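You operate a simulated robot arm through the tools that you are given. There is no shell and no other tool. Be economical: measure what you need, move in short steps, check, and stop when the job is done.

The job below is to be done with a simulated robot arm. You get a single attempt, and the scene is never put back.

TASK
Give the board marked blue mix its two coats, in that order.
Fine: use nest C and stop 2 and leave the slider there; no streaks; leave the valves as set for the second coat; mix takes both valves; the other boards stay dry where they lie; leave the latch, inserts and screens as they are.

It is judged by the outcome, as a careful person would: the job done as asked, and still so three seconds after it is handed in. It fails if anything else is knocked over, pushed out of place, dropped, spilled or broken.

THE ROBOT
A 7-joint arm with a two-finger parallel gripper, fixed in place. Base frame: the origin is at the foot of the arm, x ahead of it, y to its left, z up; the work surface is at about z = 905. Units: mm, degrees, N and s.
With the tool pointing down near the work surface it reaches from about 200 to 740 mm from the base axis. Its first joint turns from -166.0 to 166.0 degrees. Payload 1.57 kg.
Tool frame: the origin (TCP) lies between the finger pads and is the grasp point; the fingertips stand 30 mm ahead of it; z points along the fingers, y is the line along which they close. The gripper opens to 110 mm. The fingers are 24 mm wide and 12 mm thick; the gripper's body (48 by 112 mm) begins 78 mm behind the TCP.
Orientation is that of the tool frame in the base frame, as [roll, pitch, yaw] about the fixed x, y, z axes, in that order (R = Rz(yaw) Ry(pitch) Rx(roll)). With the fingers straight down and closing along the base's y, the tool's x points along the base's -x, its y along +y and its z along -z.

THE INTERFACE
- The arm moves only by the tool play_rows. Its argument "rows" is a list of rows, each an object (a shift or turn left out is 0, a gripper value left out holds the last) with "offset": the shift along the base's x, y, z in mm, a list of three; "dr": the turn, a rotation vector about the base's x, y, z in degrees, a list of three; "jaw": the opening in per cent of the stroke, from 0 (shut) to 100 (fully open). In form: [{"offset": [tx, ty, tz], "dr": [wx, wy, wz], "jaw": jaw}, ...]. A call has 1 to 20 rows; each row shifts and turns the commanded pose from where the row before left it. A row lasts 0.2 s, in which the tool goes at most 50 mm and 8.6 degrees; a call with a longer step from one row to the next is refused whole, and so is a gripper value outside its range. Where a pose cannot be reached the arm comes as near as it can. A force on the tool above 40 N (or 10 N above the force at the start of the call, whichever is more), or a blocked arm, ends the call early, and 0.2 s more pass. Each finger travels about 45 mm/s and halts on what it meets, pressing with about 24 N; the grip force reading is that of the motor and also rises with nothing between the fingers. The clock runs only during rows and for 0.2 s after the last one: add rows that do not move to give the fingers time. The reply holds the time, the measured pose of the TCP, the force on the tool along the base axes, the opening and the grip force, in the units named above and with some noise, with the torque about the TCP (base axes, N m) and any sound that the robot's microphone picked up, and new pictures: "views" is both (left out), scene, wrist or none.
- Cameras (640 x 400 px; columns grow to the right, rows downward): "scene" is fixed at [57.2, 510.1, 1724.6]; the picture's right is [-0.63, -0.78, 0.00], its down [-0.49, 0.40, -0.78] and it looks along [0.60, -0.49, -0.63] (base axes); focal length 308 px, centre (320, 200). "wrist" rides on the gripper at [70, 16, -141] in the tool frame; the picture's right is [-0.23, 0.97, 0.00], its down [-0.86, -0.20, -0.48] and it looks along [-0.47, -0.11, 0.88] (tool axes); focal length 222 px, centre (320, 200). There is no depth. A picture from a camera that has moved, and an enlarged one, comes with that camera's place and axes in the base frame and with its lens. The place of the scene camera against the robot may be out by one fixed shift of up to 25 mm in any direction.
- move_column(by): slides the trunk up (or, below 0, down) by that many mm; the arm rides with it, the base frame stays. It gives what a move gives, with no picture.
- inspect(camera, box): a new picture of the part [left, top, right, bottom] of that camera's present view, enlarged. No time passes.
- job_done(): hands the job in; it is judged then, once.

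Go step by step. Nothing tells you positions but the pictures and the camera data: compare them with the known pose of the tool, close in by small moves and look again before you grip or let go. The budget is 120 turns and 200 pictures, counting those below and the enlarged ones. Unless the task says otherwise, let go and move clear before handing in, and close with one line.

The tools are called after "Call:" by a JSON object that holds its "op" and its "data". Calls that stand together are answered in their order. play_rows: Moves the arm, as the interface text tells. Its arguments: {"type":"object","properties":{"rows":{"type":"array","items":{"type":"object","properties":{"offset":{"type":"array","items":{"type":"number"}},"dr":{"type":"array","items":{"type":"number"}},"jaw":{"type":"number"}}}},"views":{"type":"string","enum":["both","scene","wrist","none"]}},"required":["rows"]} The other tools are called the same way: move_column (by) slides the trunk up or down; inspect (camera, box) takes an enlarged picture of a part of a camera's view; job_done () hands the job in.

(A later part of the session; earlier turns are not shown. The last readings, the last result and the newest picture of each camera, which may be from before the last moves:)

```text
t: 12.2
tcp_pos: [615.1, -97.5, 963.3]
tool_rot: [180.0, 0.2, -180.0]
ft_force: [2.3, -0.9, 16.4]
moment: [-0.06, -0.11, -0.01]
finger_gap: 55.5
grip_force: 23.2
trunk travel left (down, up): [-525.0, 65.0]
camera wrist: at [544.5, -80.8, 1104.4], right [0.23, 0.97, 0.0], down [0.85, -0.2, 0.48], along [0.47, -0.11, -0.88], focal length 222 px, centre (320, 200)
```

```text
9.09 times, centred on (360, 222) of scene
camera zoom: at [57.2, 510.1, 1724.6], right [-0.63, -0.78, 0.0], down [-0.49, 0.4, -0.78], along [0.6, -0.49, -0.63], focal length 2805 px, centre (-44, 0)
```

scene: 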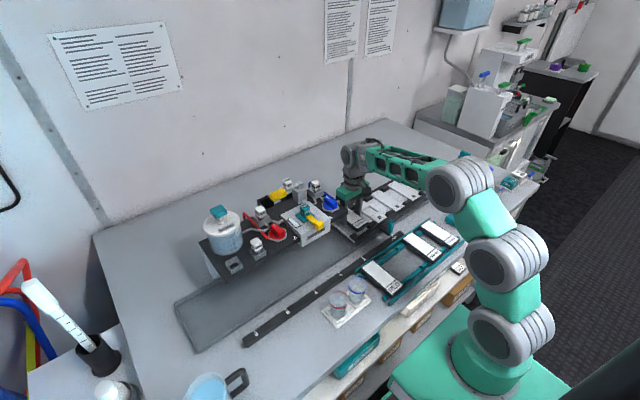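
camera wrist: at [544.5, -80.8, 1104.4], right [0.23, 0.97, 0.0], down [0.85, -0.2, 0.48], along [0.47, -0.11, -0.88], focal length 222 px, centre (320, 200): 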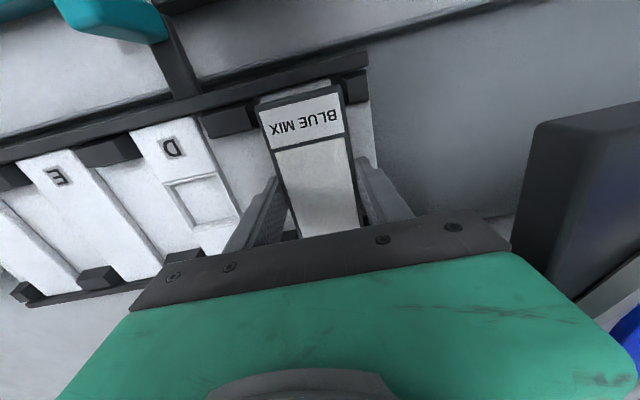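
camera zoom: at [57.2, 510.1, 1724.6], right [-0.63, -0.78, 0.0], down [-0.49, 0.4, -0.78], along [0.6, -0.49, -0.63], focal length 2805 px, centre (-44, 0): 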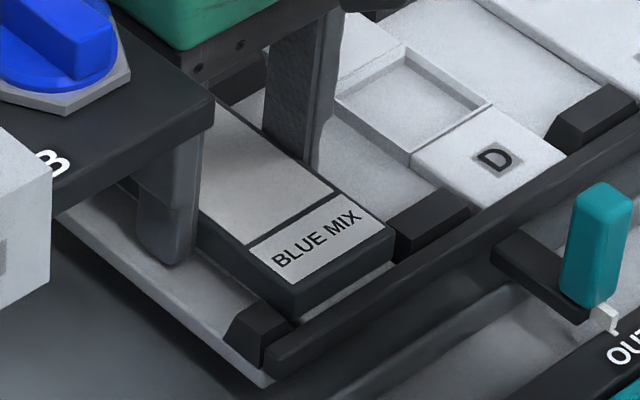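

Contact at z 963 with the board seated between the pegs. Releasing and lifting.

Call:
{"op": "play_rows", "data": {"rows": [{"offset": [0, 0, 1], "jaw": 62}, {"jaw": 62}, {"jaw": 62}, {"offset": [0, 0, 15]}, {"offset": [0, 0, 40]}, {"offset": [0, 0, 45]}, {"offset": [-40, 0, 10]}, {"offset": [-45, 0, 0]}, {}], "views": "both"}}

Call:
{"op": "inspect", "data": {"camera": "wrist", "box": [200, 60, 440, 210]}}

Call:
{"op": "inspect", "data": {"camera": "scene", "box": [320, 180, 400, 244]}}

```text
t: 14.2
tcp_pos: [527.7, -96.6, 1072.9]
tool_rot: [179.9, 0.0, 180.0]
ft_force: [-0.9, 0.8, 0.4]
moment: [-0.01, 0.01, -0.03]
finger_gap: 68.2
grip_force: 0.1
trunk travel left (down, up): [-525.0, 65.0]
camera wrist: at [458.2, -79.6, 1215.0], right [0.23, 0.97, 0.0], down [0.86, -0.2, 0.48], along [0.47, -0.11, -0.88], focal length 222 px, centre (320, 200)
```

scene: 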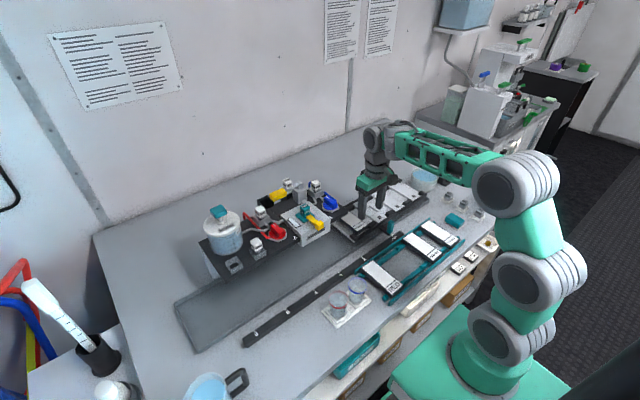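
wrist: 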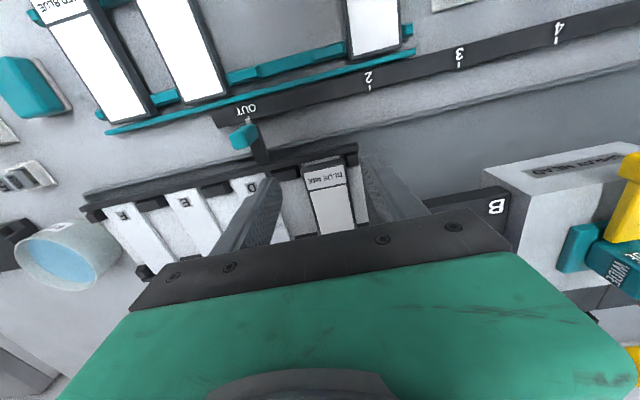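

```text
2.67 times, centred on (320, 135) of wrist
camera zoom: at [458.2, -79.6, 1215.0], right [0.23, 0.97, 0.0], down [0.86, -0.2, 0.48], along [0.47, -0.11, -0.88], focal length 592 px, centre (320, 373)
```

zoom: 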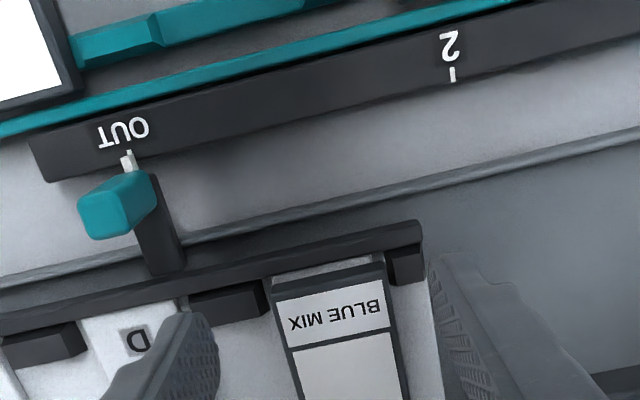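

```text
6.25 times, centred on (360, 212) of scene
camera zoom: at [57.2, 510.1, 1724.6], right [-0.63, -0.78, 0.0], down [-0.49, 0.4, -0.78], along [0.6, -0.49, -0.63], focal length 1928 px, centre (70, 125)
```

zoom: 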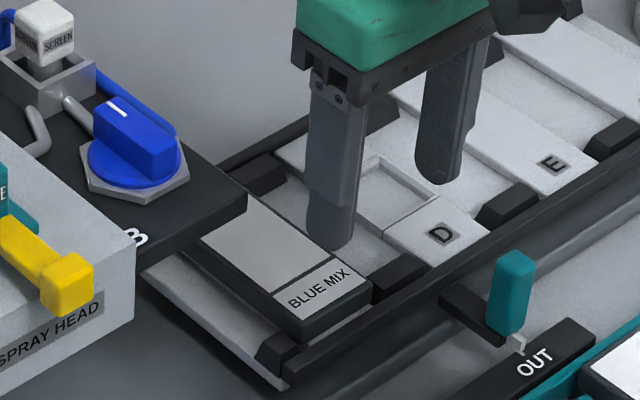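

The board sits squarely in nest C. Next I'll position over the blue valve B, which I estimate at about (615, 2, 1088).

Call:
{"op": "play_rows", "data": {"rows": [{"offset": [0, 0, 45], "jaw": 45}, {"offset": [0, 20, 45]}, {"offset": [20, 40, 0]}, {"offset": [30, 38, 0]}, {"offset": [30, 0, 0]}, {}], "views": "both"}}

Call:
{"op": "inspect", "data": {"camera": "wrist", "box": [200, 60, 440, 210]}}

```text
t: 15.6
tcp_pos: [609.8, -1.6, 1163.6]
tool_rot: [179.9, -0.1, 180.0]
ft_force: [1.0, 0.7, 0.1]
moment: [0.01, 0.0, 0.0]
finger_gap: 49.6
grip_force: 0.0
trunk travel left (down, up): [-525.0, 65.0]
camera wrist: at [538.7, 16.0, 1303.6], right [0.23, 0.97, 0.0], down [0.85, -0.2, 0.48], along [0.47, -0.11, -0.88], focal length 222 px, centre (320, 200)
```

scene: 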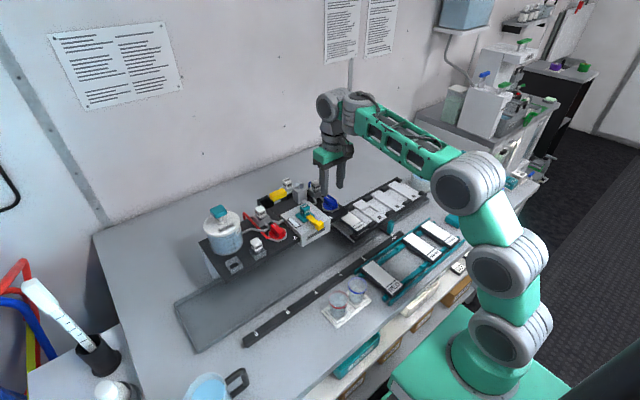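
wrist: 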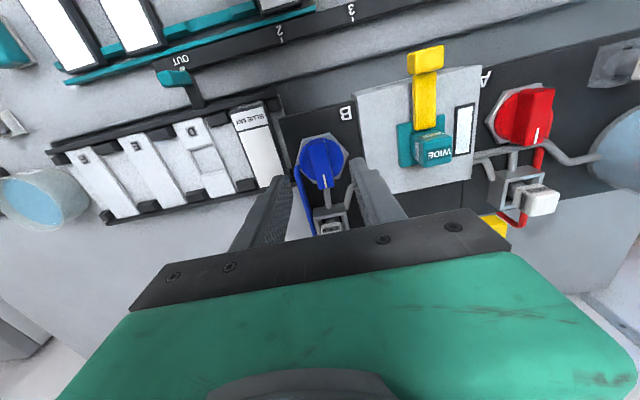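

```text
2.67 times, centred on (320, 135) of wrist
camera zoom: at [538.7, 16.0, 1303.6], right [0.23, 0.97, 0.0], down [0.85, -0.2, 0.48], along [0.47, -0.11, -0.88], focal length 592 px, centre (320, 373)
```

zoom: 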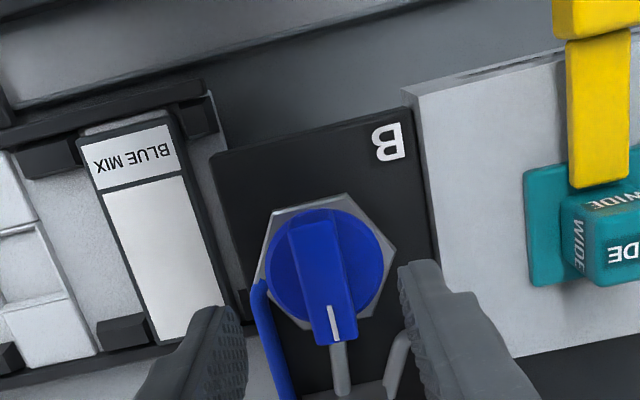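

The blue knob bar is at about (617, -1, 1085), along x, which suits the finger direction. Descending onto it.

Call:
{"op": "play_rows", "data": {"rows": [{"offset": [7, 0, -30], "jaw": 36}, {"offset": [0, 0, -25]}, {"offset": [0, 0, -6]}, {}], "views": "both"}}

Call:
{"op": "inspect", "data": {"camera": "wrist", "box": [200, 60, 440, 230]}}

Call:
{"op": "inspect", "data": {"camera": "scene", "box": [290, 160, 370, 224]}}

```text
t: 16.6
tcp_pos: [615.7, -0.6, 1107.6]
tool_rot: [179.8, 0.7, 180.0]
ft_force: [-0.5, -1.0, 37.7]
moment: [-0.39, 0.4, -0.07]
finger_gap: 39.8
grip_force: 0.3
trunk travel left (down, up): [-525.0, 65.0]
camera wrist: at [544.9, 16.9, 1247.8], right [0.23, 0.97, 0.0], down [0.85, -0.2, 0.49], along [0.48, -0.11, -0.87], focal length 222 px, centre (320, 200)
```

scene: 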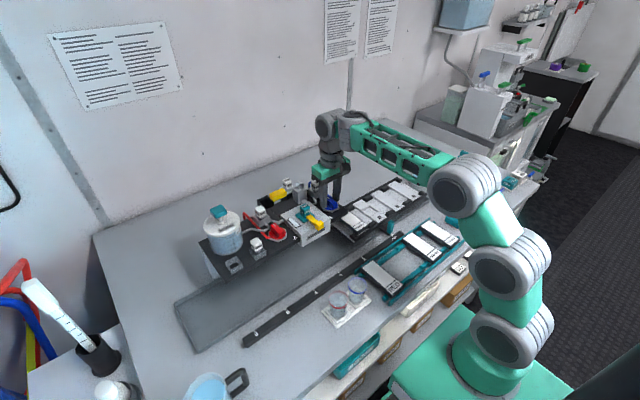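
wrist: 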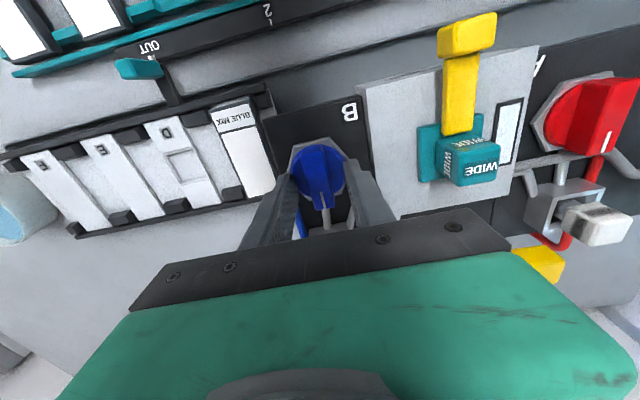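

```text
2.35 times, centred on (320, 145) of wrist
camera zoom: at [544.9, 16.9, 1247.8], right [0.23, 0.97, 0.0], down [0.85, -0.2, 0.49], along [0.48, -0.11, -0.87], focal length 523 px, centre (320, 329)
```

zoom: 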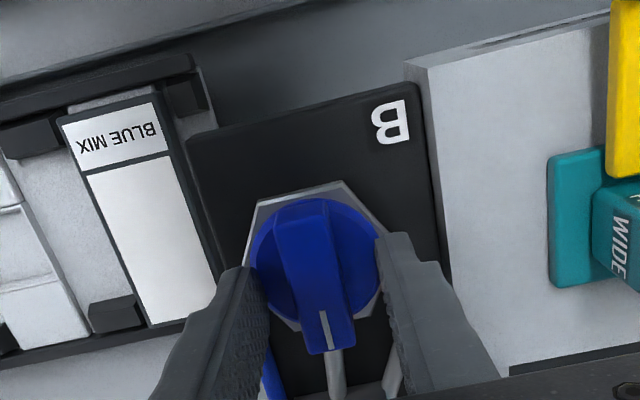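

```text
6.25 times, centred on (330, 192) of scene
camera zoom: at [57.2, 510.1, 1724.6], right [-0.63, -0.78, 0.0], down [-0.49, 0.4, -0.78], along [0.6, -0.49, -0.63], focal length 1928 px, centre (258, 250)
```

zoom: 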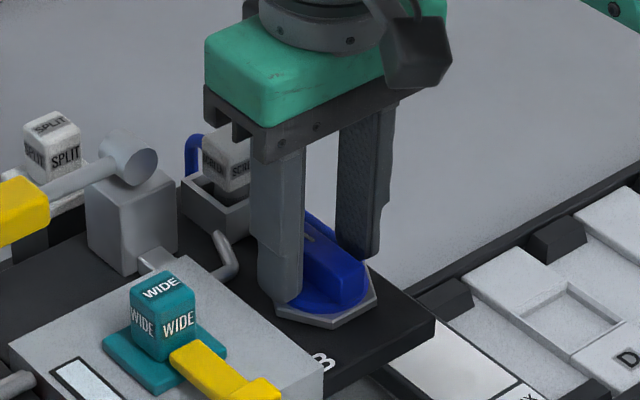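

The tips rest on the knob disc (38 N). Backing off 8 mm and closing on the bar.

Call:
{"op": "play_rows", "data": {"rows": [{"offset": [1, 0, 8]}, {"jaw": 5}, {}, {}, {}, {}], "views": "wrist"}}

Call:
{"op": "inspect", "data": {"camera": "wrist", "box": [200, 60, 440, 230]}}

Call:
{"op": "inspect", "data": {"camera": "wrist", "box": [430, 20, 640, 170]}}

```text
t: 18.0
tcp_pos: [617.4, 0.5, 1108.2]
tool_rot: [179.9, -0.3, -179.9]
ft_force: [-8.7, -6.9, -7.5]
moment: [-0.4, -0.64, 0.03]
finger_gap: 17.3
grip_force: 32.4
trunk travel left (down, up): [-525.0, 65.0]
camera wrist: at [547.4, 16.3, 1249.0], right [0.23, 0.97, 0.0], down [0.86, -0.2, 0.47], along [0.46, -0.11, -0.88], focal length 222 px, centre (320, 200)
```

wrist: 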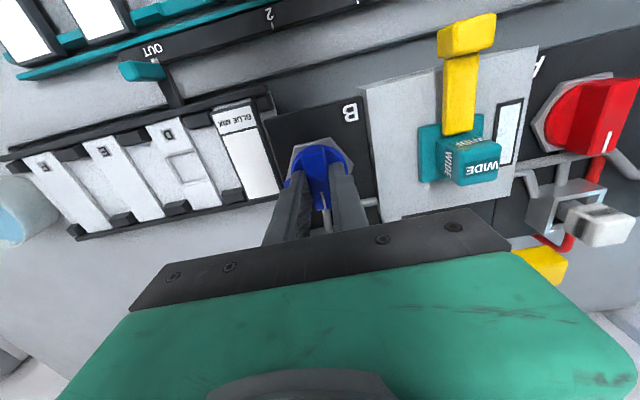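

```text
2.35 times, centred on (320, 145) of wrist
camera zoom: at [547.4, 16.3, 1249.0], right [0.23, 0.97, 0.0], down [0.86, -0.2, 0.47], along [0.46, -0.11, -0.88], focal length 523 px, centre (320, 329)
```

zoom: 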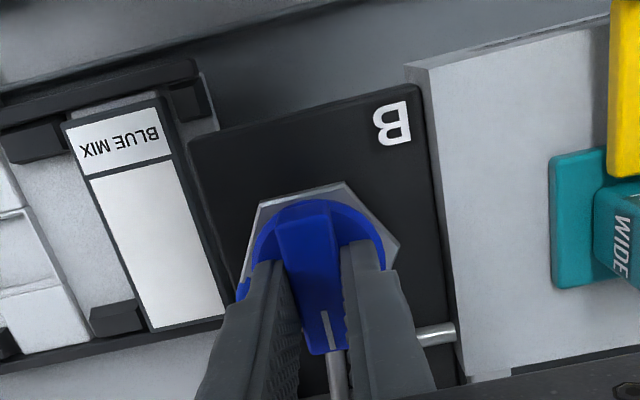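

```text
2.67 times, centred on (535, 95) of wrist
camera zoom: at [547.4, 16.3, 1249.0], right [0.23, 0.97, 0.0], down [0.86, -0.2, 0.47], along [0.46, -0.11, -0.88], focal length 592 px, centre (-253, 480)
```

zoom: 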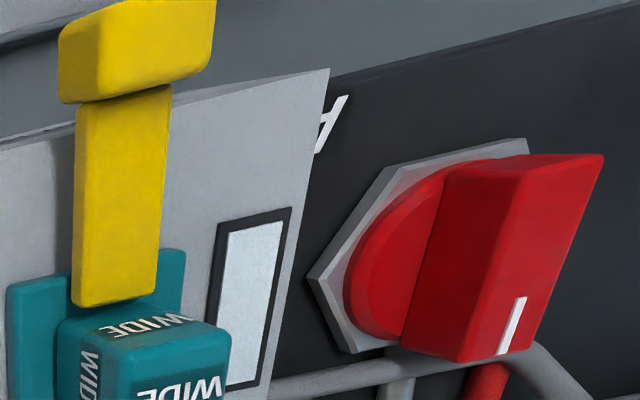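

Bar gripped. Trying a small turn (+z, counter-clockwise) to feel which way the valve moves.

Call:
{"op": "play_rows", "data": {"rows": [{"dr": [0, 0, 8]}, {}], "views": "none"}}

```text
t: 18.6
tcp_pos: [619.2, -0.0, 1107.3]
tool_rot: [179.9, -0.2, -171.9]
ft_force: [-6.9, -6.3, -14.5]
moment: [-0.47, -0.07, -1.05]
finger_gap: 20.1
grip_force: 33.7
trunk travel left (down, up): [-525.0, 65.0]
```

Call:
{"op": "play_rows", "data": {"rows": [{"dr": [0, 0, -8]}, {"dr": [0, 0, -8]}, {}], "views": "wrist"}}

Call:
{"op": "inspect", "data": {"camera": "wrist", "box": [200, 60, 440, 230]}}

```text
t: 19.4
tcp_pos: [618.2, -0.6, 1107.2]
tool_rot: [180.0, -0.1, 171.9]
ft_force: [-3.9, -9.3, -16.0]
moment: [-0.44, -0.6, 0.04]
finger_gap: 17.2
grip_force: 32.6
trunk travel left (down, up): [-525.0, 65.0]
camera wrist: at [551.4, 25.4, 1249.5], right [0.36, 0.93, 0.0], down [0.82, -0.32, 0.48], along [0.45, -0.17, -0.88], focal length 222 px, centre (320, 200)
```

wrist: 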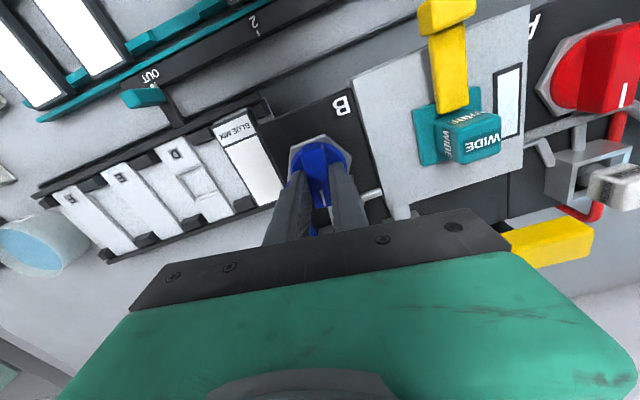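

```text
2.35 times, centred on (320, 145) of wrist
camera zoom: at [551.4, 25.4, 1249.5], right [0.36, 0.93, 0.0], down [0.82, -0.32, 0.48], along [0.45, -0.17, -0.88], focal length 523 px, centre (320, 329)
```

zoom: 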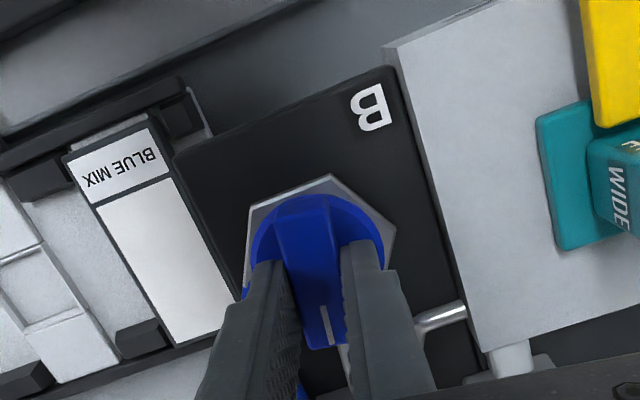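

It turns freely clockwise. Continuing to a quarter turn.

Call:
{"op": "play_rows", "data": {"rows": [{"offset": [0, 0, -2], "dr": [0, 0, -8]}, {"dr": [0, 0, -8]}, {"dr": [0, 0, -8]}, {"dr": [0, 0, -8]}, {"dr": [0, 0, -8]}, {"dr": [0, 0, -8]}, {"dr": [0, 0, -8]}, {"dr": [0, 0, -8]}, {"dr": [0, 0, -8]}, {"dr": [0, 0, -8]}, {}], "views": "both"}}

Call:
{"op": "inspect", "data": {"camera": "scene", "box": [260, 160, 360, 240]}}

```text
t: 21.8
tcp_pos: [615.2, -0.3, 1108.9]
tool_rot: [179.9, -0.2, 91.9]
ft_force: [-28.6, -14.5, -4.4]
moment: [-0.48, 0.56, -0.01]
finger_gap: 17.4
grip_force: 32.0
trunk travel left (down, up): [-525.0, 65.0]
camera wrist: at [628.3, 70.1, 1249.9], right [0.98, -0.19, 0.0], down [-0.17, -0.86, 0.48], along [-0.09, -0.47, -0.88], focal length 222 px, centre (320, 200)
```

scene: 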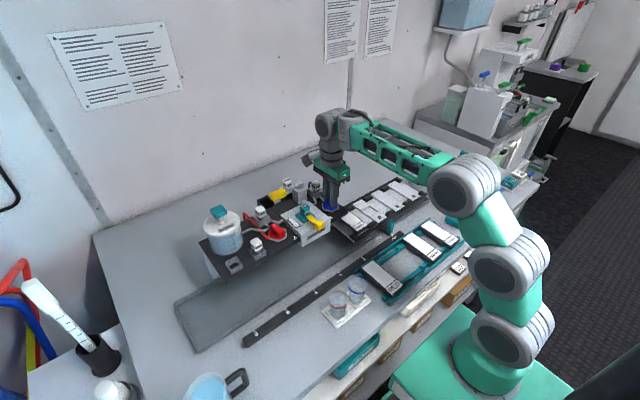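
wrist: 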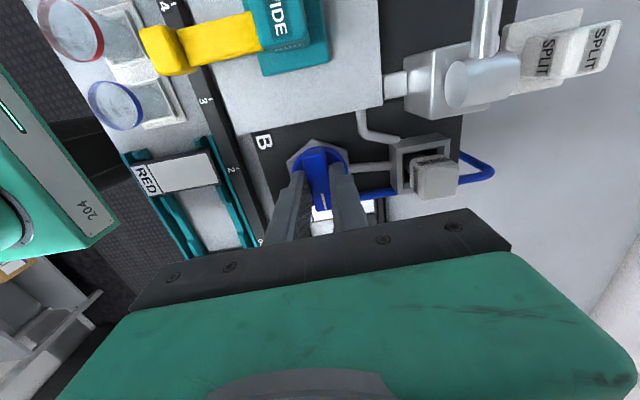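

```text
5.00 times, centred on (310, 200) of scene
camera zoom: at [57.2, 510.1, 1724.6], right [-0.63, -0.78, 0.0], down [-0.49, 0.4, -0.78], along [0.6, -0.49, -0.63], focal length 1542 px, centre (370, 200)
```

zoom: 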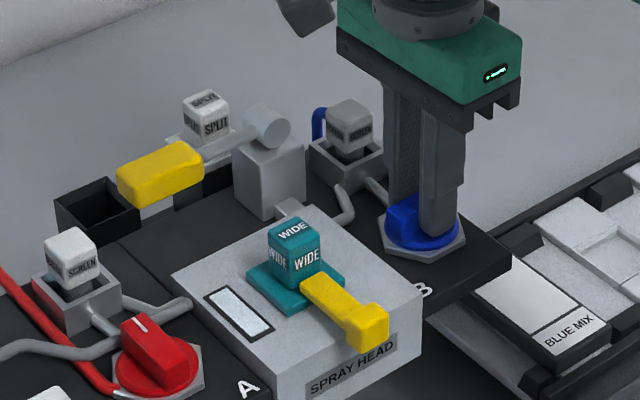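

The knob has turned 88°. I'll relieve the side load and probe whether there is a stop at 90°.

Call:
{"op": "play_rows", "data": {"rows": [{"offset": [-3, -1, 0]}, {"dr": [0, 0, -6]}, {}], "views": "none"}}

```text
t: 22.6
tcp_pos: [615.7, -0.1, 1108.8]
tool_rot: [179.8, -0.1, 86.3]
ft_force: [-12.7, -0.5, -2.2]
moment: [0.74, 0.6, 0.99]
finger_gap: 18.3
grip_force: 32.8
trunk travel left (down, up): [-525.0, 65.0]
```

There is a stop at 90°, so the valve is a quarter-turn type. I'll back off the last few degrees, release, lift, and read the sign on the shelf front.

Call:
{"op": "play_rows", "data": {"rows": [{"dr": [0, 0, 4]}, {"jaw": 36}, {}, {}, {"offset": [0, 0, 20]}, {"offset": [0, 0, 40]}, {}], "views": "both"}}

Call:
{"op": "inspect", "data": {"camera": "scene", "box": [380, 250, 510, 340]}}

Call:
{"op": "inspect", "data": {"camera": "scene", "box": [260, 170, 360, 240]}}

Call:
{"op": "inspect", "data": {"camera": "wrist", "box": [240, 90, 480, 240]}}

```text
t: 24.2
tcp_pos: [614.9, -0.4, 1167.0]
tool_rot: [-180.0, 0.0, 90.1]
ft_force: [0.0, -0.4, -0.1]
moment: [0.01, 0.0, -0.01]
finger_gap: 39.5
grip_force: 0.1
trunk travel left (down, up): [-525.0, 65.0]
camera wrist: at [630.5, 68.9, 1309.3], right [0.97, -0.23, 0.0], down [-0.2, -0.86, 0.48], along [-0.11, -0.47, -0.88], focal length 222 px, centre (320, 200)
```

scene: 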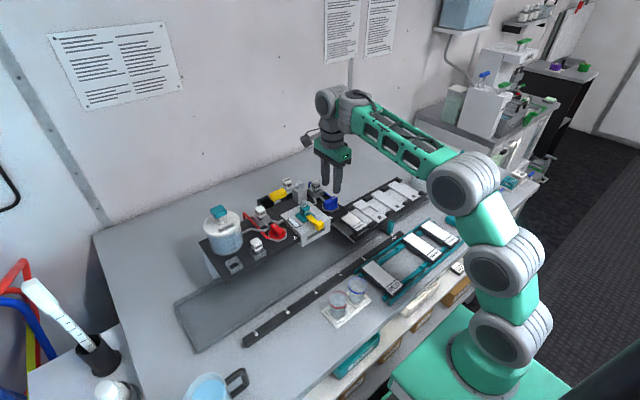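
wrist: 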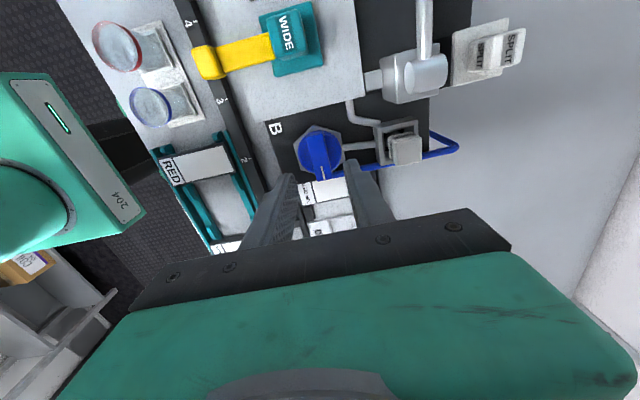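

```text
4.44 times, centred on (445, 295) of scene
camera zoom: at [57.2, 510.1, 1724.6], right [-0.63, -0.78, 0.0], down [-0.49, 0.4, -0.78], along [0.6, -0.49, -0.63], focal length 1371 px, centre (-236, -222)
```

zoom: 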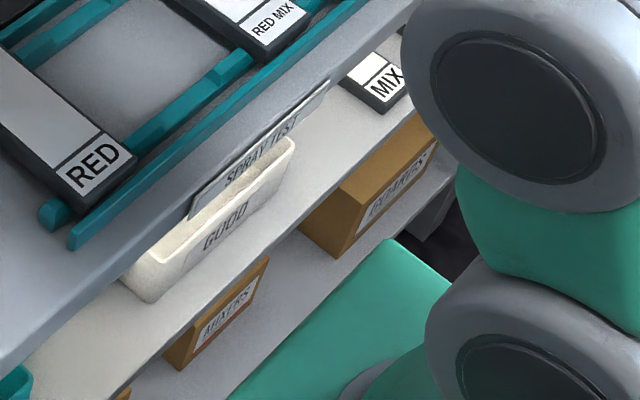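

```text
5.71 times, centred on (310, 205) of scene
camera zoom: at [57.2, 510.1, 1724.6], right [-0.63, -0.78, 0.0], down [-0.49, 0.4, -0.78], along [0.6, -0.49, -0.63], focal length 1763 px, centre (377, 171)
```

zoom: 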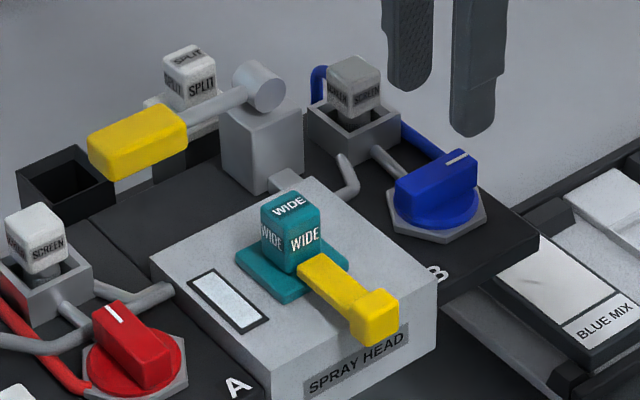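

```text
2.67 times, centred on (360, 165) of wrist
camera zoom: at [630.5, 68.9, 1309.3], right [0.97, -0.23, 0.0], down [-0.2, -0.86, 0.48], along [-0.11, -0.47, -0.88], focal length 592 px, centre (213, 293)
```

zoom: 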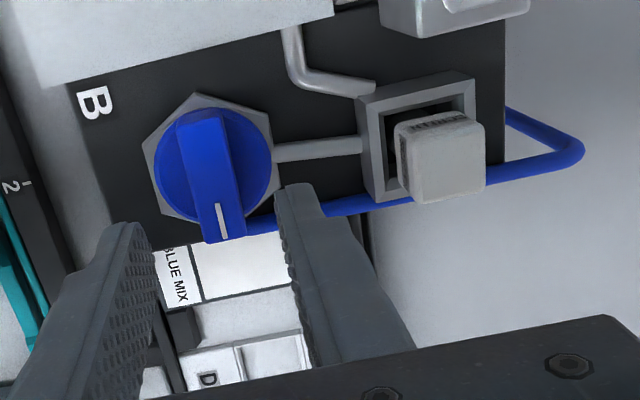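

B now points at -y, while A still points to the rear. Which end is "open" isn't marked, so I'll make one test press of the lever with the slider still OUT and nothing under the head. First I'll raise the trunk for reach.

Call:
{"op": "move_column", "data": {"by": 65}}

```text
t: 25.2
tcp_pos: [615.4, -1.4, 1233.1]
tool_rot: [180.0, 0.0, 89.9]
ft_force: [0.3, 0.5, -0.2]
moment: [-0.01, 0.0, 0.02]
finger_gap: 39.7
grip_force: 0.0
trunk travel left (down, up): [-590.0, 0.0]
```

Call:
{"op": "play_rows", "data": {"rows": [{"offset": [-3, 12, 0], "dr": [0, 0, 8.2], "jaw": 0}, {"offset": [-3, 12, 0], "dr": [0, 0, 8.2]}, {"offset": [-3, 13, 0], "dr": [0, 0, 8.2]}, {"offset": [-3, 13, 0], "dr": [0, 0, 8.2]}, {"offset": [-3, 13, 0], "dr": [0, 0, 8.2]}, {"offset": [0, 13, 0], "dr": [0, 0, 8.2]}, {"offset": [0, 13, 0], "dr": [0, 0, 8.2]}, {"offset": [0, 13, 0], "dr": [0, 0, 8.2]}, {"offset": [0, 13, 0], "dr": [0, 0, 8.2]}, {"offset": [0, 13, 0], "dr": [0, 0, 8.2]}, {"offset": [0, 12, 0], "dr": [0, 0, 8]}, {"offset": [6, 0, 0], "dr": [0, -8, 0]}, {"offset": [6, 0, 0], "dr": [0, -8, 0]}, {"offset": [6, 0, 0], "dr": [0, -8, 0]}, {"offset": [6, 0, 0], "dr": [0, -8, 0]}, {"offset": [6, 0, 0], "dr": [0, -8, 0]}, {}], "views": "both"}}

Call:
{"op": "inspect", "data": {"camera": "wrist", "box": [220, 80, 460, 240]}}

Call:
{"op": "inspect", "data": {"camera": "scene", "box": [240, 130, 340, 210]}}

```text
t: 28.8
tcp_pos: [630.9, 139.0, 1231.8]
tool_rot: [179.8, 40.1, 179.9]
ft_force: [0.4, -0.6, -0.1]
moment: [-0.01, -0.02, -0.01]
finger_gap: 0.3
grip_force: 21.6
trunk travel left (down, up): [-590.0, 0.0]
camera wrist: at [485.3, 155.0, 1296.1], right [0.17, 0.97, 0.15], down [0.35, -0.2, 0.92], along [0.92, -0.11, -0.37], focal length 222 px, centre (320, 200)
```

scene: 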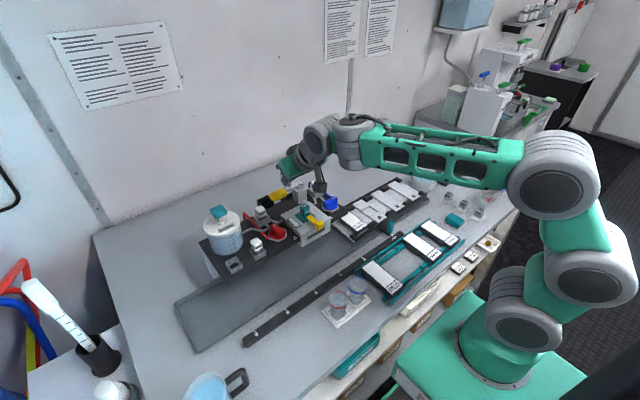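
wrist: 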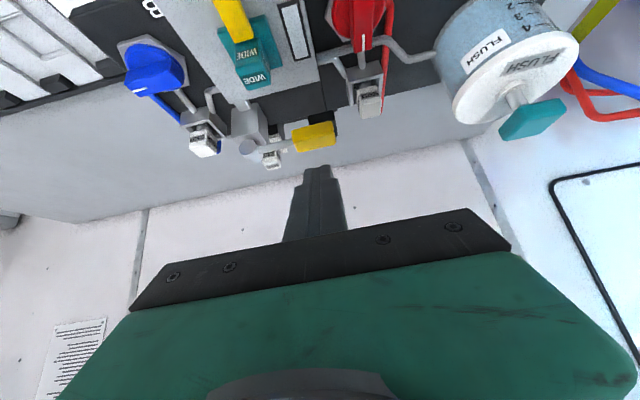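

```text
2.50 times, centred on (340, 160) of wrist
camera zoom: at [485.3, 155.0, 1296.1], right [0.17, 0.97, 0.15], down [0.35, -0.2, 0.92], along [0.92, -0.11, -0.37], focal length 555 px, centre (270, 300)
```

zoom: 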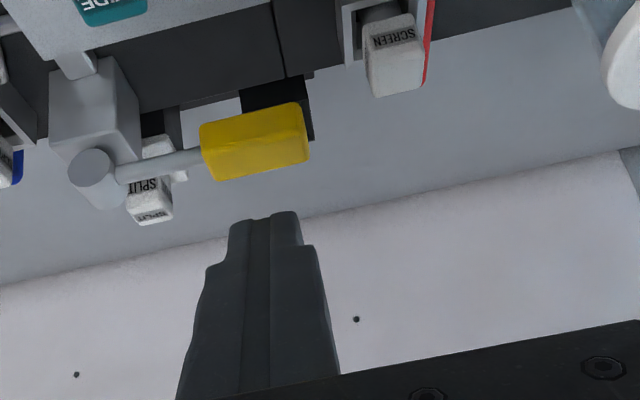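

```text
5.00 times, centred on (290, 170) of scene
camera zoom: at [57.2, 510.1, 1724.6], right [-0.63, -0.78, 0.0], down [-0.49, 0.4, -0.78], along [0.6, -0.49, -0.63], focal length 1542 px, centre (470, 350)
```

zoom: 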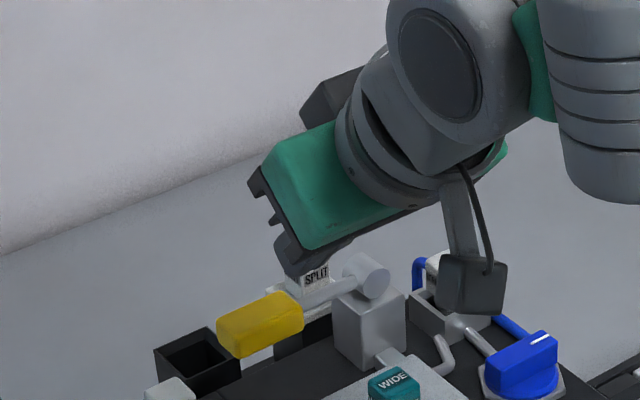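

The handle centre is at about (706, 133, 1126), with its pivot near y 55. Moving the closed fingertips just above it.

Call:
{"op": "play_rows", "data": {"rows": [{"offset": [25, -1, -15]}, {"offset": [25, -1, -20]}, {"offset": [13, -1, -15]}, {}], "views": "both"}}

Call:
{"op": "inspect", "data": {"camera": "wrist", "box": [220, 80, 460, 240]}}

Call:
{"op": "inspect", "data": {"camera": "scene", "box": [250, 160, 330, 224]}}

```text
t: 29.8
tcp_pos: [694.3, 134.4, 1180.6]
tool_rot: [179.8, 40.0, -179.9]
ft_force: [0.2, -0.3, -0.1]
moment: [-0.02, -0.03, 0.01]
finger_gap: 0.0
grip_force: 21.3
trunk travel left (down, up): [-590.0, 0.0]
camera wrist: at [549.0, 151.3, 1245.9], right [0.17, 0.97, 0.15], down [0.35, -0.2, 0.92], along [0.92, -0.11, -0.37], focal length 222 px, centre (320, 200)
```

scene: 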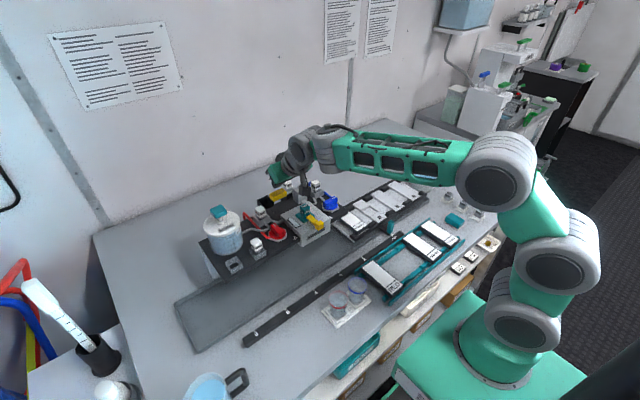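
wrist: 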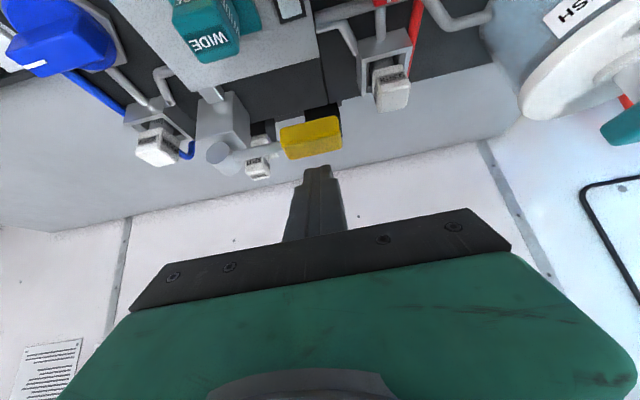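

```text
2.50 times, centred on (340, 160) of wrist
camera zoom: at [549.0, 151.3, 1245.9], right [0.17, 0.97, 0.15], down [0.35, -0.2, 0.92], along [0.92, -0.11, -0.37], focal length 555 px, centre (270, 300)
```

zoom: 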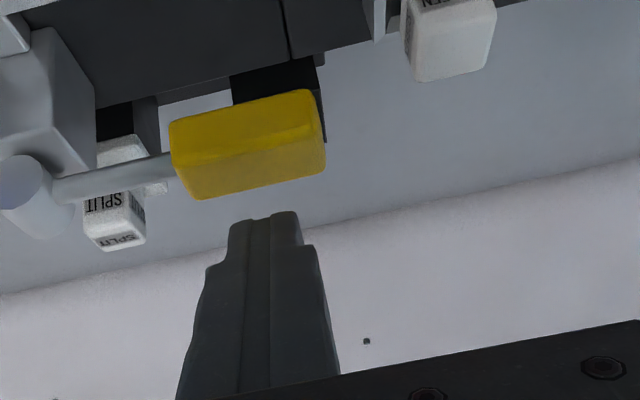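

```text
6.25 times, centred on (290, 192) of scene
camera zoom: at [57.2, 510.1, 1724.6], right [-0.63, -0.78, 0.0], down [-0.49, 0.4, -0.78], along [0.6, -0.49, -0.63], focal length 1928 px, centre (508, 250)
```

zoom: 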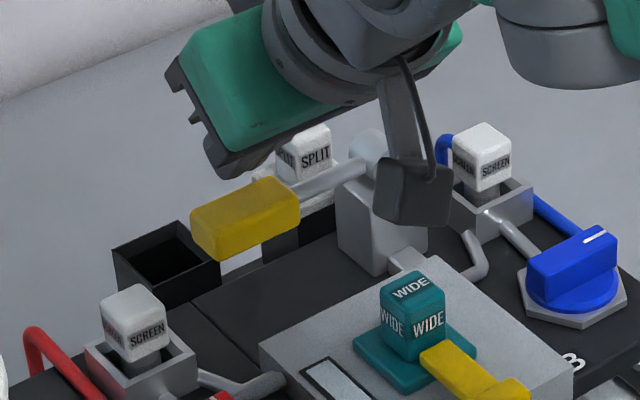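

The fingertip is about 15 mm above the handle. Pressing down in small steps while watching force.

Call:
{"op": "play_rows", "data": {"rows": [{"offset": [2, 0, -8]}, {"offset": [0, 0, -6]}, {"offset": [0, 0, -6]}, {}], "views": "scene"}}

Call:
{"op": "inspect", "data": {"camera": "scene", "box": [250, 160, 330, 224]}}

Call:
{"op": "inspect", "data": {"camera": "wrist", "box": [180, 0, 420, 240]}}

```text
t: 30.8
tcp_pos: [694.9, 134.4, 1162.1]
tool_rot: [180.0, 39.9, -180.0]
ft_force: [0.2, 0.0, 2.2]
moment: [-0.01, -0.01, 0.03]
finger_gap: 0.0
grip_force: 21.3
trunk travel left (down, up): [-590.0, 0.0]
```

scene: 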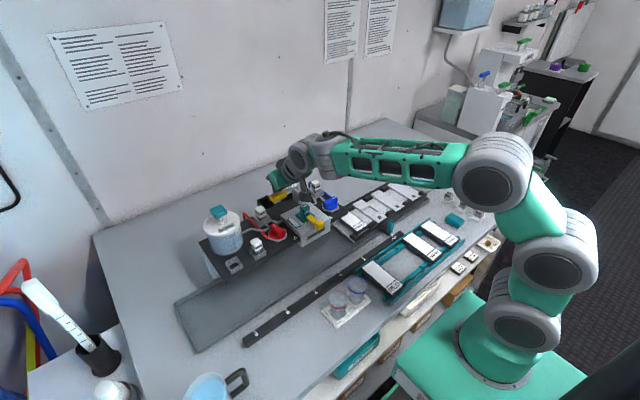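

```text
6.25 times, centred on (290, 192) of scene
camera zoom: at [57.2, 510.1, 1724.6], right [-0.63, -0.78, 0.0], down [-0.49, 0.4, -0.78], along [0.6, -0.49, -0.63], focal length 1928 px, centre (508, 250)
```

zoom: 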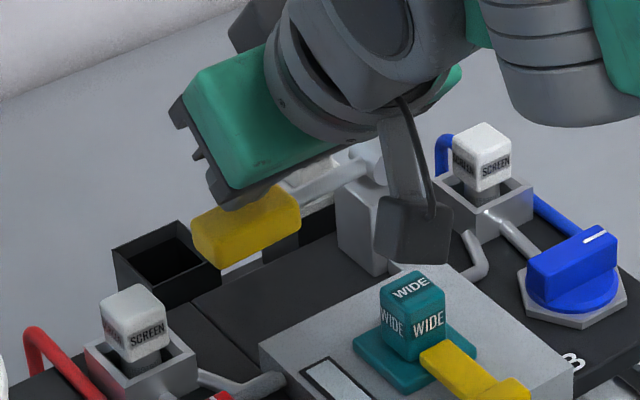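

```text
1.67 times, centred on (300, 120) of wrist
camera zoom: at [549.8, 151.4, 1226.3], right [0.17, 0.97, 0.15], down [0.35, -0.2, 0.92], along [0.92, -0.11, -0.37], focal length 370 px, centre (353, 333)
```

zoom: 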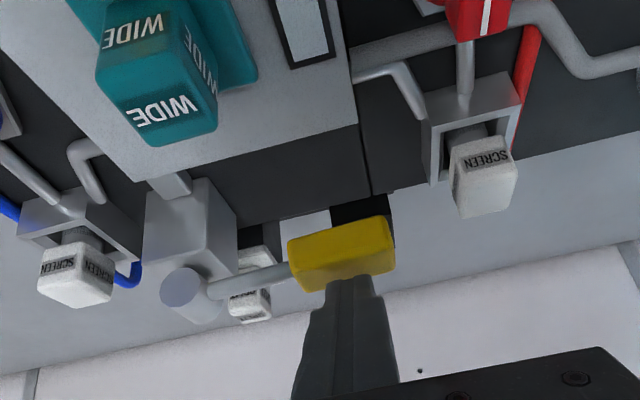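

Contact just made. The wrist view shows both the handle and the sight window. Pressing further.

Call:
{"op": "play_rows", "data": {"rows": [{"offset": [0, 0, -5]}, {"offset": [0, 0, -5]}, {"offset": [0, 0, -5]}], "views": "wrist"}}

Call:
{"op": "inspect", "data": {"camera": "wrist", "box": [180, 0, 420, 240]}}

```text
t: 31.6
tcp_pos: [695.0, 134.8, 1147.6]
tool_rot: [180.0, 40.0, 179.9]
ft_force: [-0.8, -1.1, 2.2]
moment: [-0.07, -0.03, -0.01]
finger_gap: 0.0
grip_force: 21.6
trunk travel left (down, up): [-590.0, 0.0]
camera wrist: at [549.6, 151.3, 1211.5], right [0.17, 0.97, 0.15], down [0.35, -0.2, 0.92], along [0.92, -0.11, -0.37], focal length 222 px, centre (320, 200)
```

wrist: 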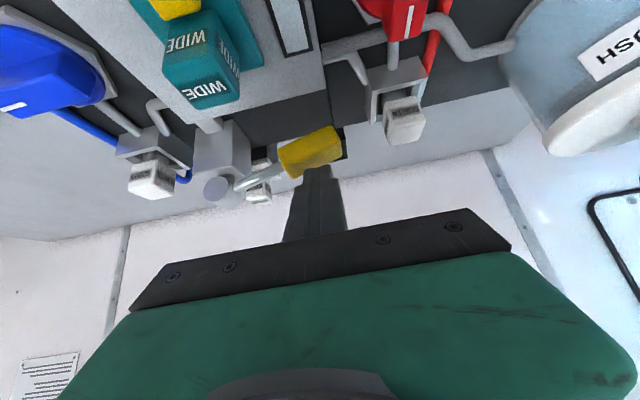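

```text
1.67 times, centred on (300, 120) of wrist
camera zoom: at [549.6, 151.3, 1211.5], right [0.17, 0.97, 0.15], down [0.35, -0.2, 0.92], along [0.92, -0.11, -0.37], focal length 370 px, centre (353, 333)
```

zoom: 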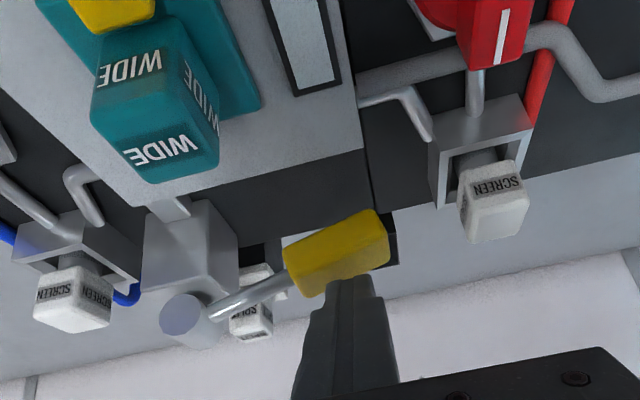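

Call:
{"op": "play_rows", "data": {"rows": [{"offset": [0, 0, -5]}, {"offset": [0, 0, -5]}, {"offset": [0, 0, -5]}], "views": "wrist"}}

Call:
{"op": "inspect", "data": {"camera": "wrist", "box": [180, 0, 420, 240]}}

```text
t: 32.4
tcp_pos: [694.5, 135.6, 1133.8]
tool_rot: [179.9, 40.2, -180.0]
ft_force: [-0.5, -2.3, 7.9]
moment: [-0.13, -0.11, -0.04]
finger_gap: 0.0
grip_force: 20.9
trunk travel left (down, up): [-590.0, 0.0]
camera wrist: at [549.6, 152.4, 1197.7], right [0.17, 0.97, 0.15], down [0.34, -0.2, 0.92], along [0.92, -0.11, -0.37], focal length 222 px, centre (320, 200)
```

wrist: 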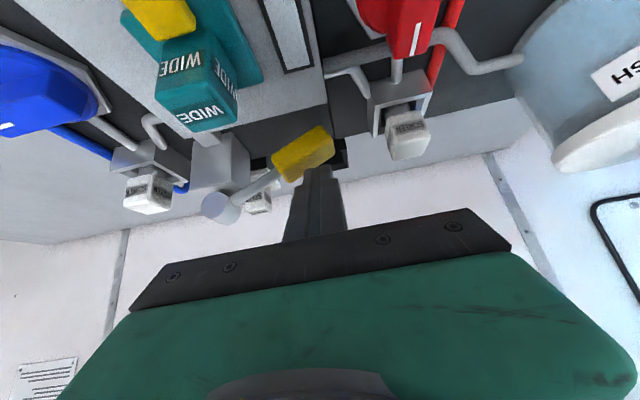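

```text
1.67 times, centred on (300, 120) of wrist
camera zoom: at [549.6, 152.4, 1197.7], right [0.17, 0.97, 0.15], down [0.34, -0.2, 0.92], along [0.92, -0.11, -0.37], focal length 370 px, centre (353, 333)
```

zoom: 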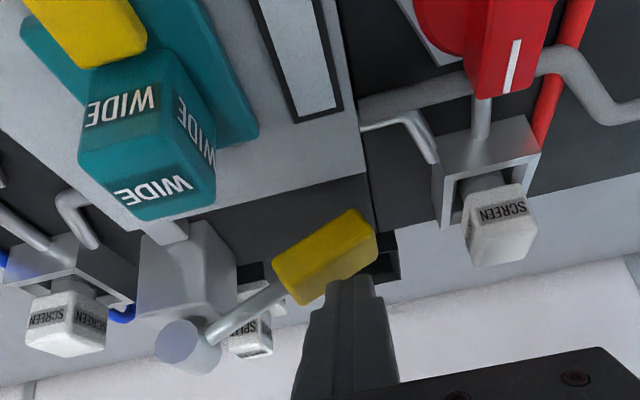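

Call:
{"op": "play_rows", "data": {"rows": [{"offset": [0, -1, -5]}, {"offset": [0, -1, -5]}, {"offset": [0, -1, -3]}, {}], "views": "wrist"}}

Call:
{"op": "inspect", "data": {"camera": "wrist", "box": [180, 0, 420, 240]}}

```text
t: 33.2
tcp_pos: [698.2, 135.9, 1132.9]
tool_rot: [179.5, 41.4, 179.9]
ft_force: [-5.3, 3.9, 12.2]
moment: [0.01, -0.01, 0.0]
finger_gap: 0.0
grip_force: 20.6
trunk travel left (down, up): [-590.0, 0.0]
stopped in row 3: the force on the tool passed its limit at 42 N (the readings are from after the stop); the commanded pose is now the measured one
camera wrist: at [551.7, 152.4, 1193.7], right [0.17, 0.97, 0.16], down [0.33, -0.2, 0.92], along [0.93, -0.1, -0.35], focal length 222 px, centre (320, 200)
```

wrist: 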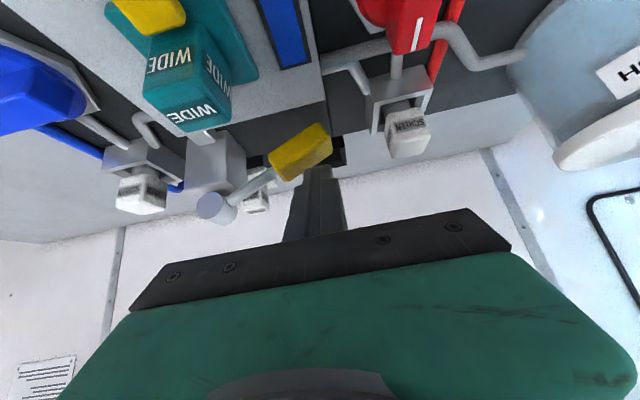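

```text
1.67 times, centred on (300, 120) of wrist
camera zoom: at [551.7, 152.4, 1193.7], right [0.17, 0.97, 0.16], down [0.33, -0.2, 0.92], along [0.93, -0.1, -0.35], focal length 370 px, centre (353, 333)
```

zoom: 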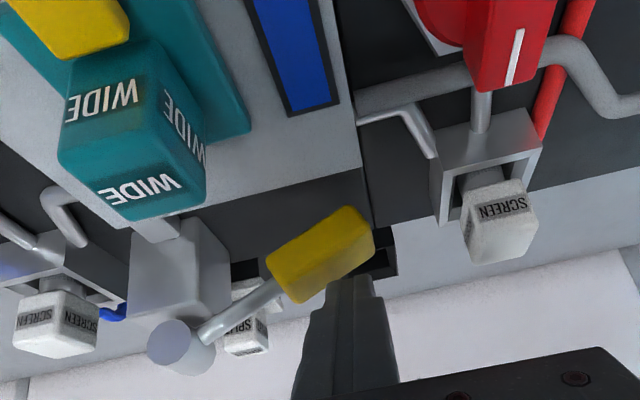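

The window turned blue, so 90° is open and the head is now primed with blue. Releasing the lever and backing off.

Call:
{"op": "play_rows", "data": {"rows": [{"offset": [0, 0, 12]}, {"offset": [0, 0, 20]}, {"offset": [-5, 0, 30]}, {"offset": [-20, 0, 25]}, {}], "views": "both"}}

Call:
{"op": "inspect", "data": {"camera": "scene", "box": [220, 170, 400, 270]}}

```text
t: 34.4
tcp_pos: [671.4, 135.3, 1216.6]
tool_rot: [179.6, 40.9, 179.9]
ft_force: [-0.1, 0.3, 0.2]
moment: [-0.02, -0.02, 0.0]
finger_gap: 0.2
grip_force: 20.9
trunk travel left (down, up): [-590.0, 0.0]
camera wrist: at [525.1, 150.6, 1278.5], right [0.17, 0.97, 0.15], down [0.33, -0.2, 0.92], along [0.93, -0.1, -0.36], focal length 222 px, centre (320, 200)
```

scene: 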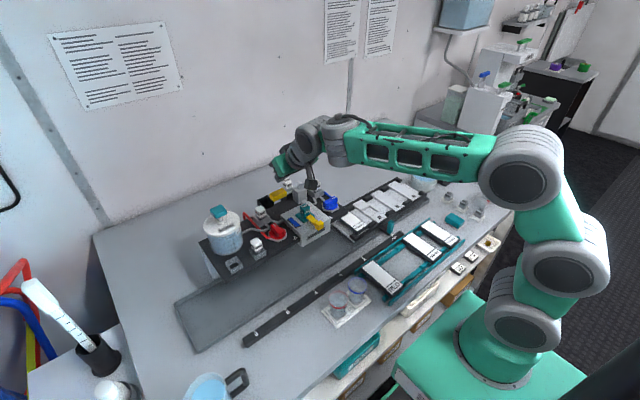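
wrist: 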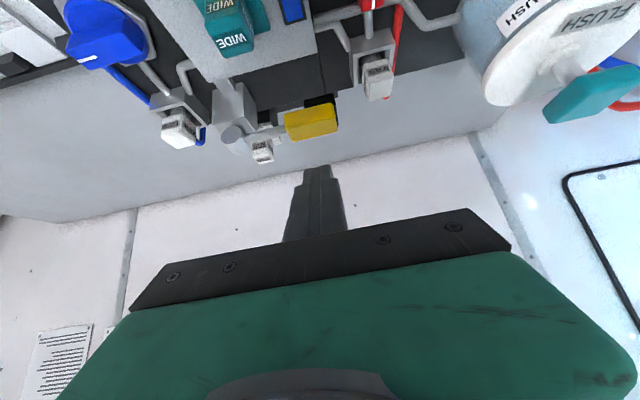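

```text
3.56 times, centred on (310, 220) of scene
camera zoom: at [57.2, 510.1, 1724.6], right [-0.63, -0.78, 0.0], down [-0.49, 0.4, -0.78], along [0.6, -0.49, -0.63], focal length 1097 px, centre (356, 129)
```

zoom: 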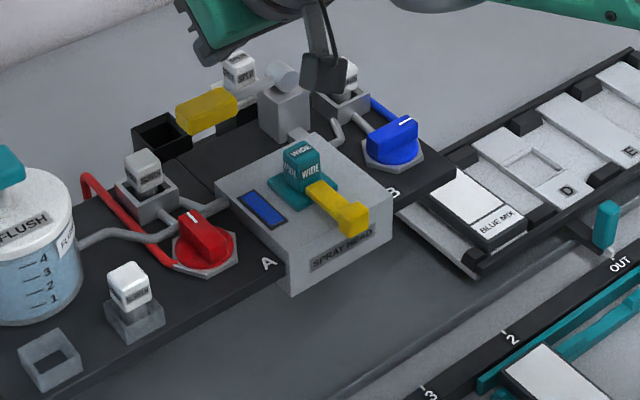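

The lever sprang back. Next I'll re-orient the tool straight down and move above the slider's teal handle, which I estimate at (494, -173) with its top near z 985.

Call:
{"op": "play_rows", "data": {"rows": [{"offset": [-30, 0, 10], "dr": [0, 8.2, 0], "jaw": 50}, {"offset": [-30, -20, 0], "dr": [0, 8.2, 0]}, {"offset": [-30, -30, 0], "dr": [0, 8.2, 0]}, {"offset": [-30, -30, 0], "dr": [0, 8.2, 0]}, {"offset": [-30, -35, 0], "dr": [0, 8.1, 0]}, {"offset": [-25, -40, 0]}, {"offset": [0, -48, 0]}, {"offset": [0, -48, 0]}, {"offset": [0, -48, 0]}, {"offset": [0, -8, -45]}, {"offset": [0, 0, -45]}, {"offset": [0, 0, -40]}, {}], "views": "both"}}

Call:
{"op": "inspect", "data": {"camera": "wrist", "box": [180, 60, 460, 240]}}

Call:
{"op": "inspect", "data": {"camera": "scene", "box": [340, 180, 440, 260]}}

```text
t: 37.2
tcp_pos: [499.8, -171.1, 1097.5]
tool_rot: [179.7, 0.1, 179.9]
ft_force: [-0.2, -0.4, 0.4]
moment: [0.01, -0.01, -0.03]
finger_gap: 55.3
grip_force: 0.1
trunk travel left (down, up): [-590.0, 0.0]
camera wrist: at [429.2, -154.2, 1238.9], right [0.23, 0.97, 0.01], down [0.85, -0.2, 0.48], along [0.47, -0.1, -0.88], focal length 222 px, centre (320, 200)
```

scene: 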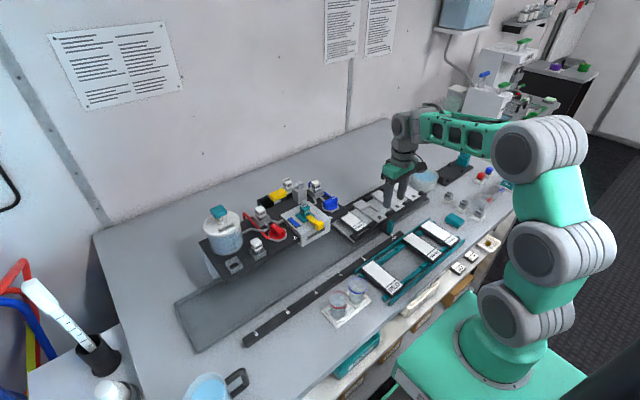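
wrist: 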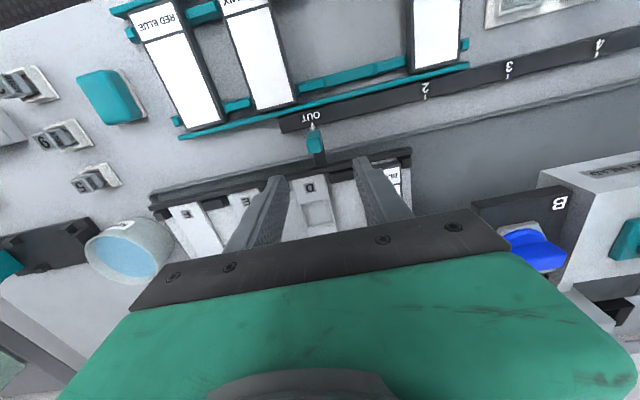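

```text
2.22 times, centred on (320, 150) of wrist
camera zoom: at [429.2, -154.2, 1238.9], right [0.23, 0.97, 0.01], down [0.85, -0.2, 0.48], along [0.47, -0.1, -0.88], focal length 494 px, centre (320, 311)
```

zoom: 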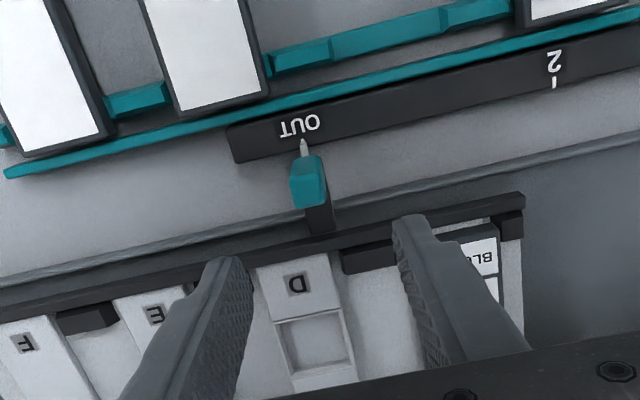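

```text
5.00 times, centred on (390, 220) of scene
camera zoom: at [57.2, 510.1, 1724.6], right [-0.63, -0.78, 0.0], down [-0.49, 0.4, -0.78], along [0.6, -0.49, -0.63], focal length 1542 px, centre (-30, 100)
```

zoom: 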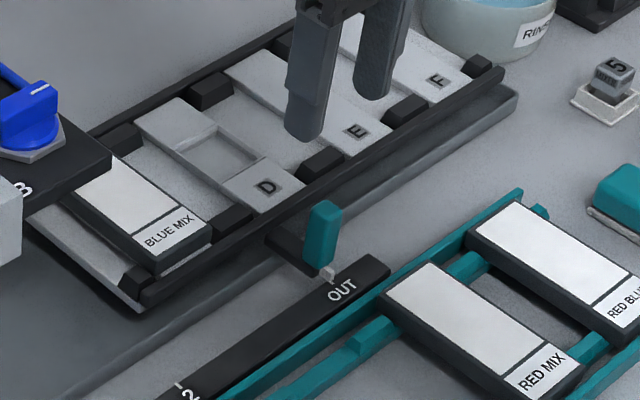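

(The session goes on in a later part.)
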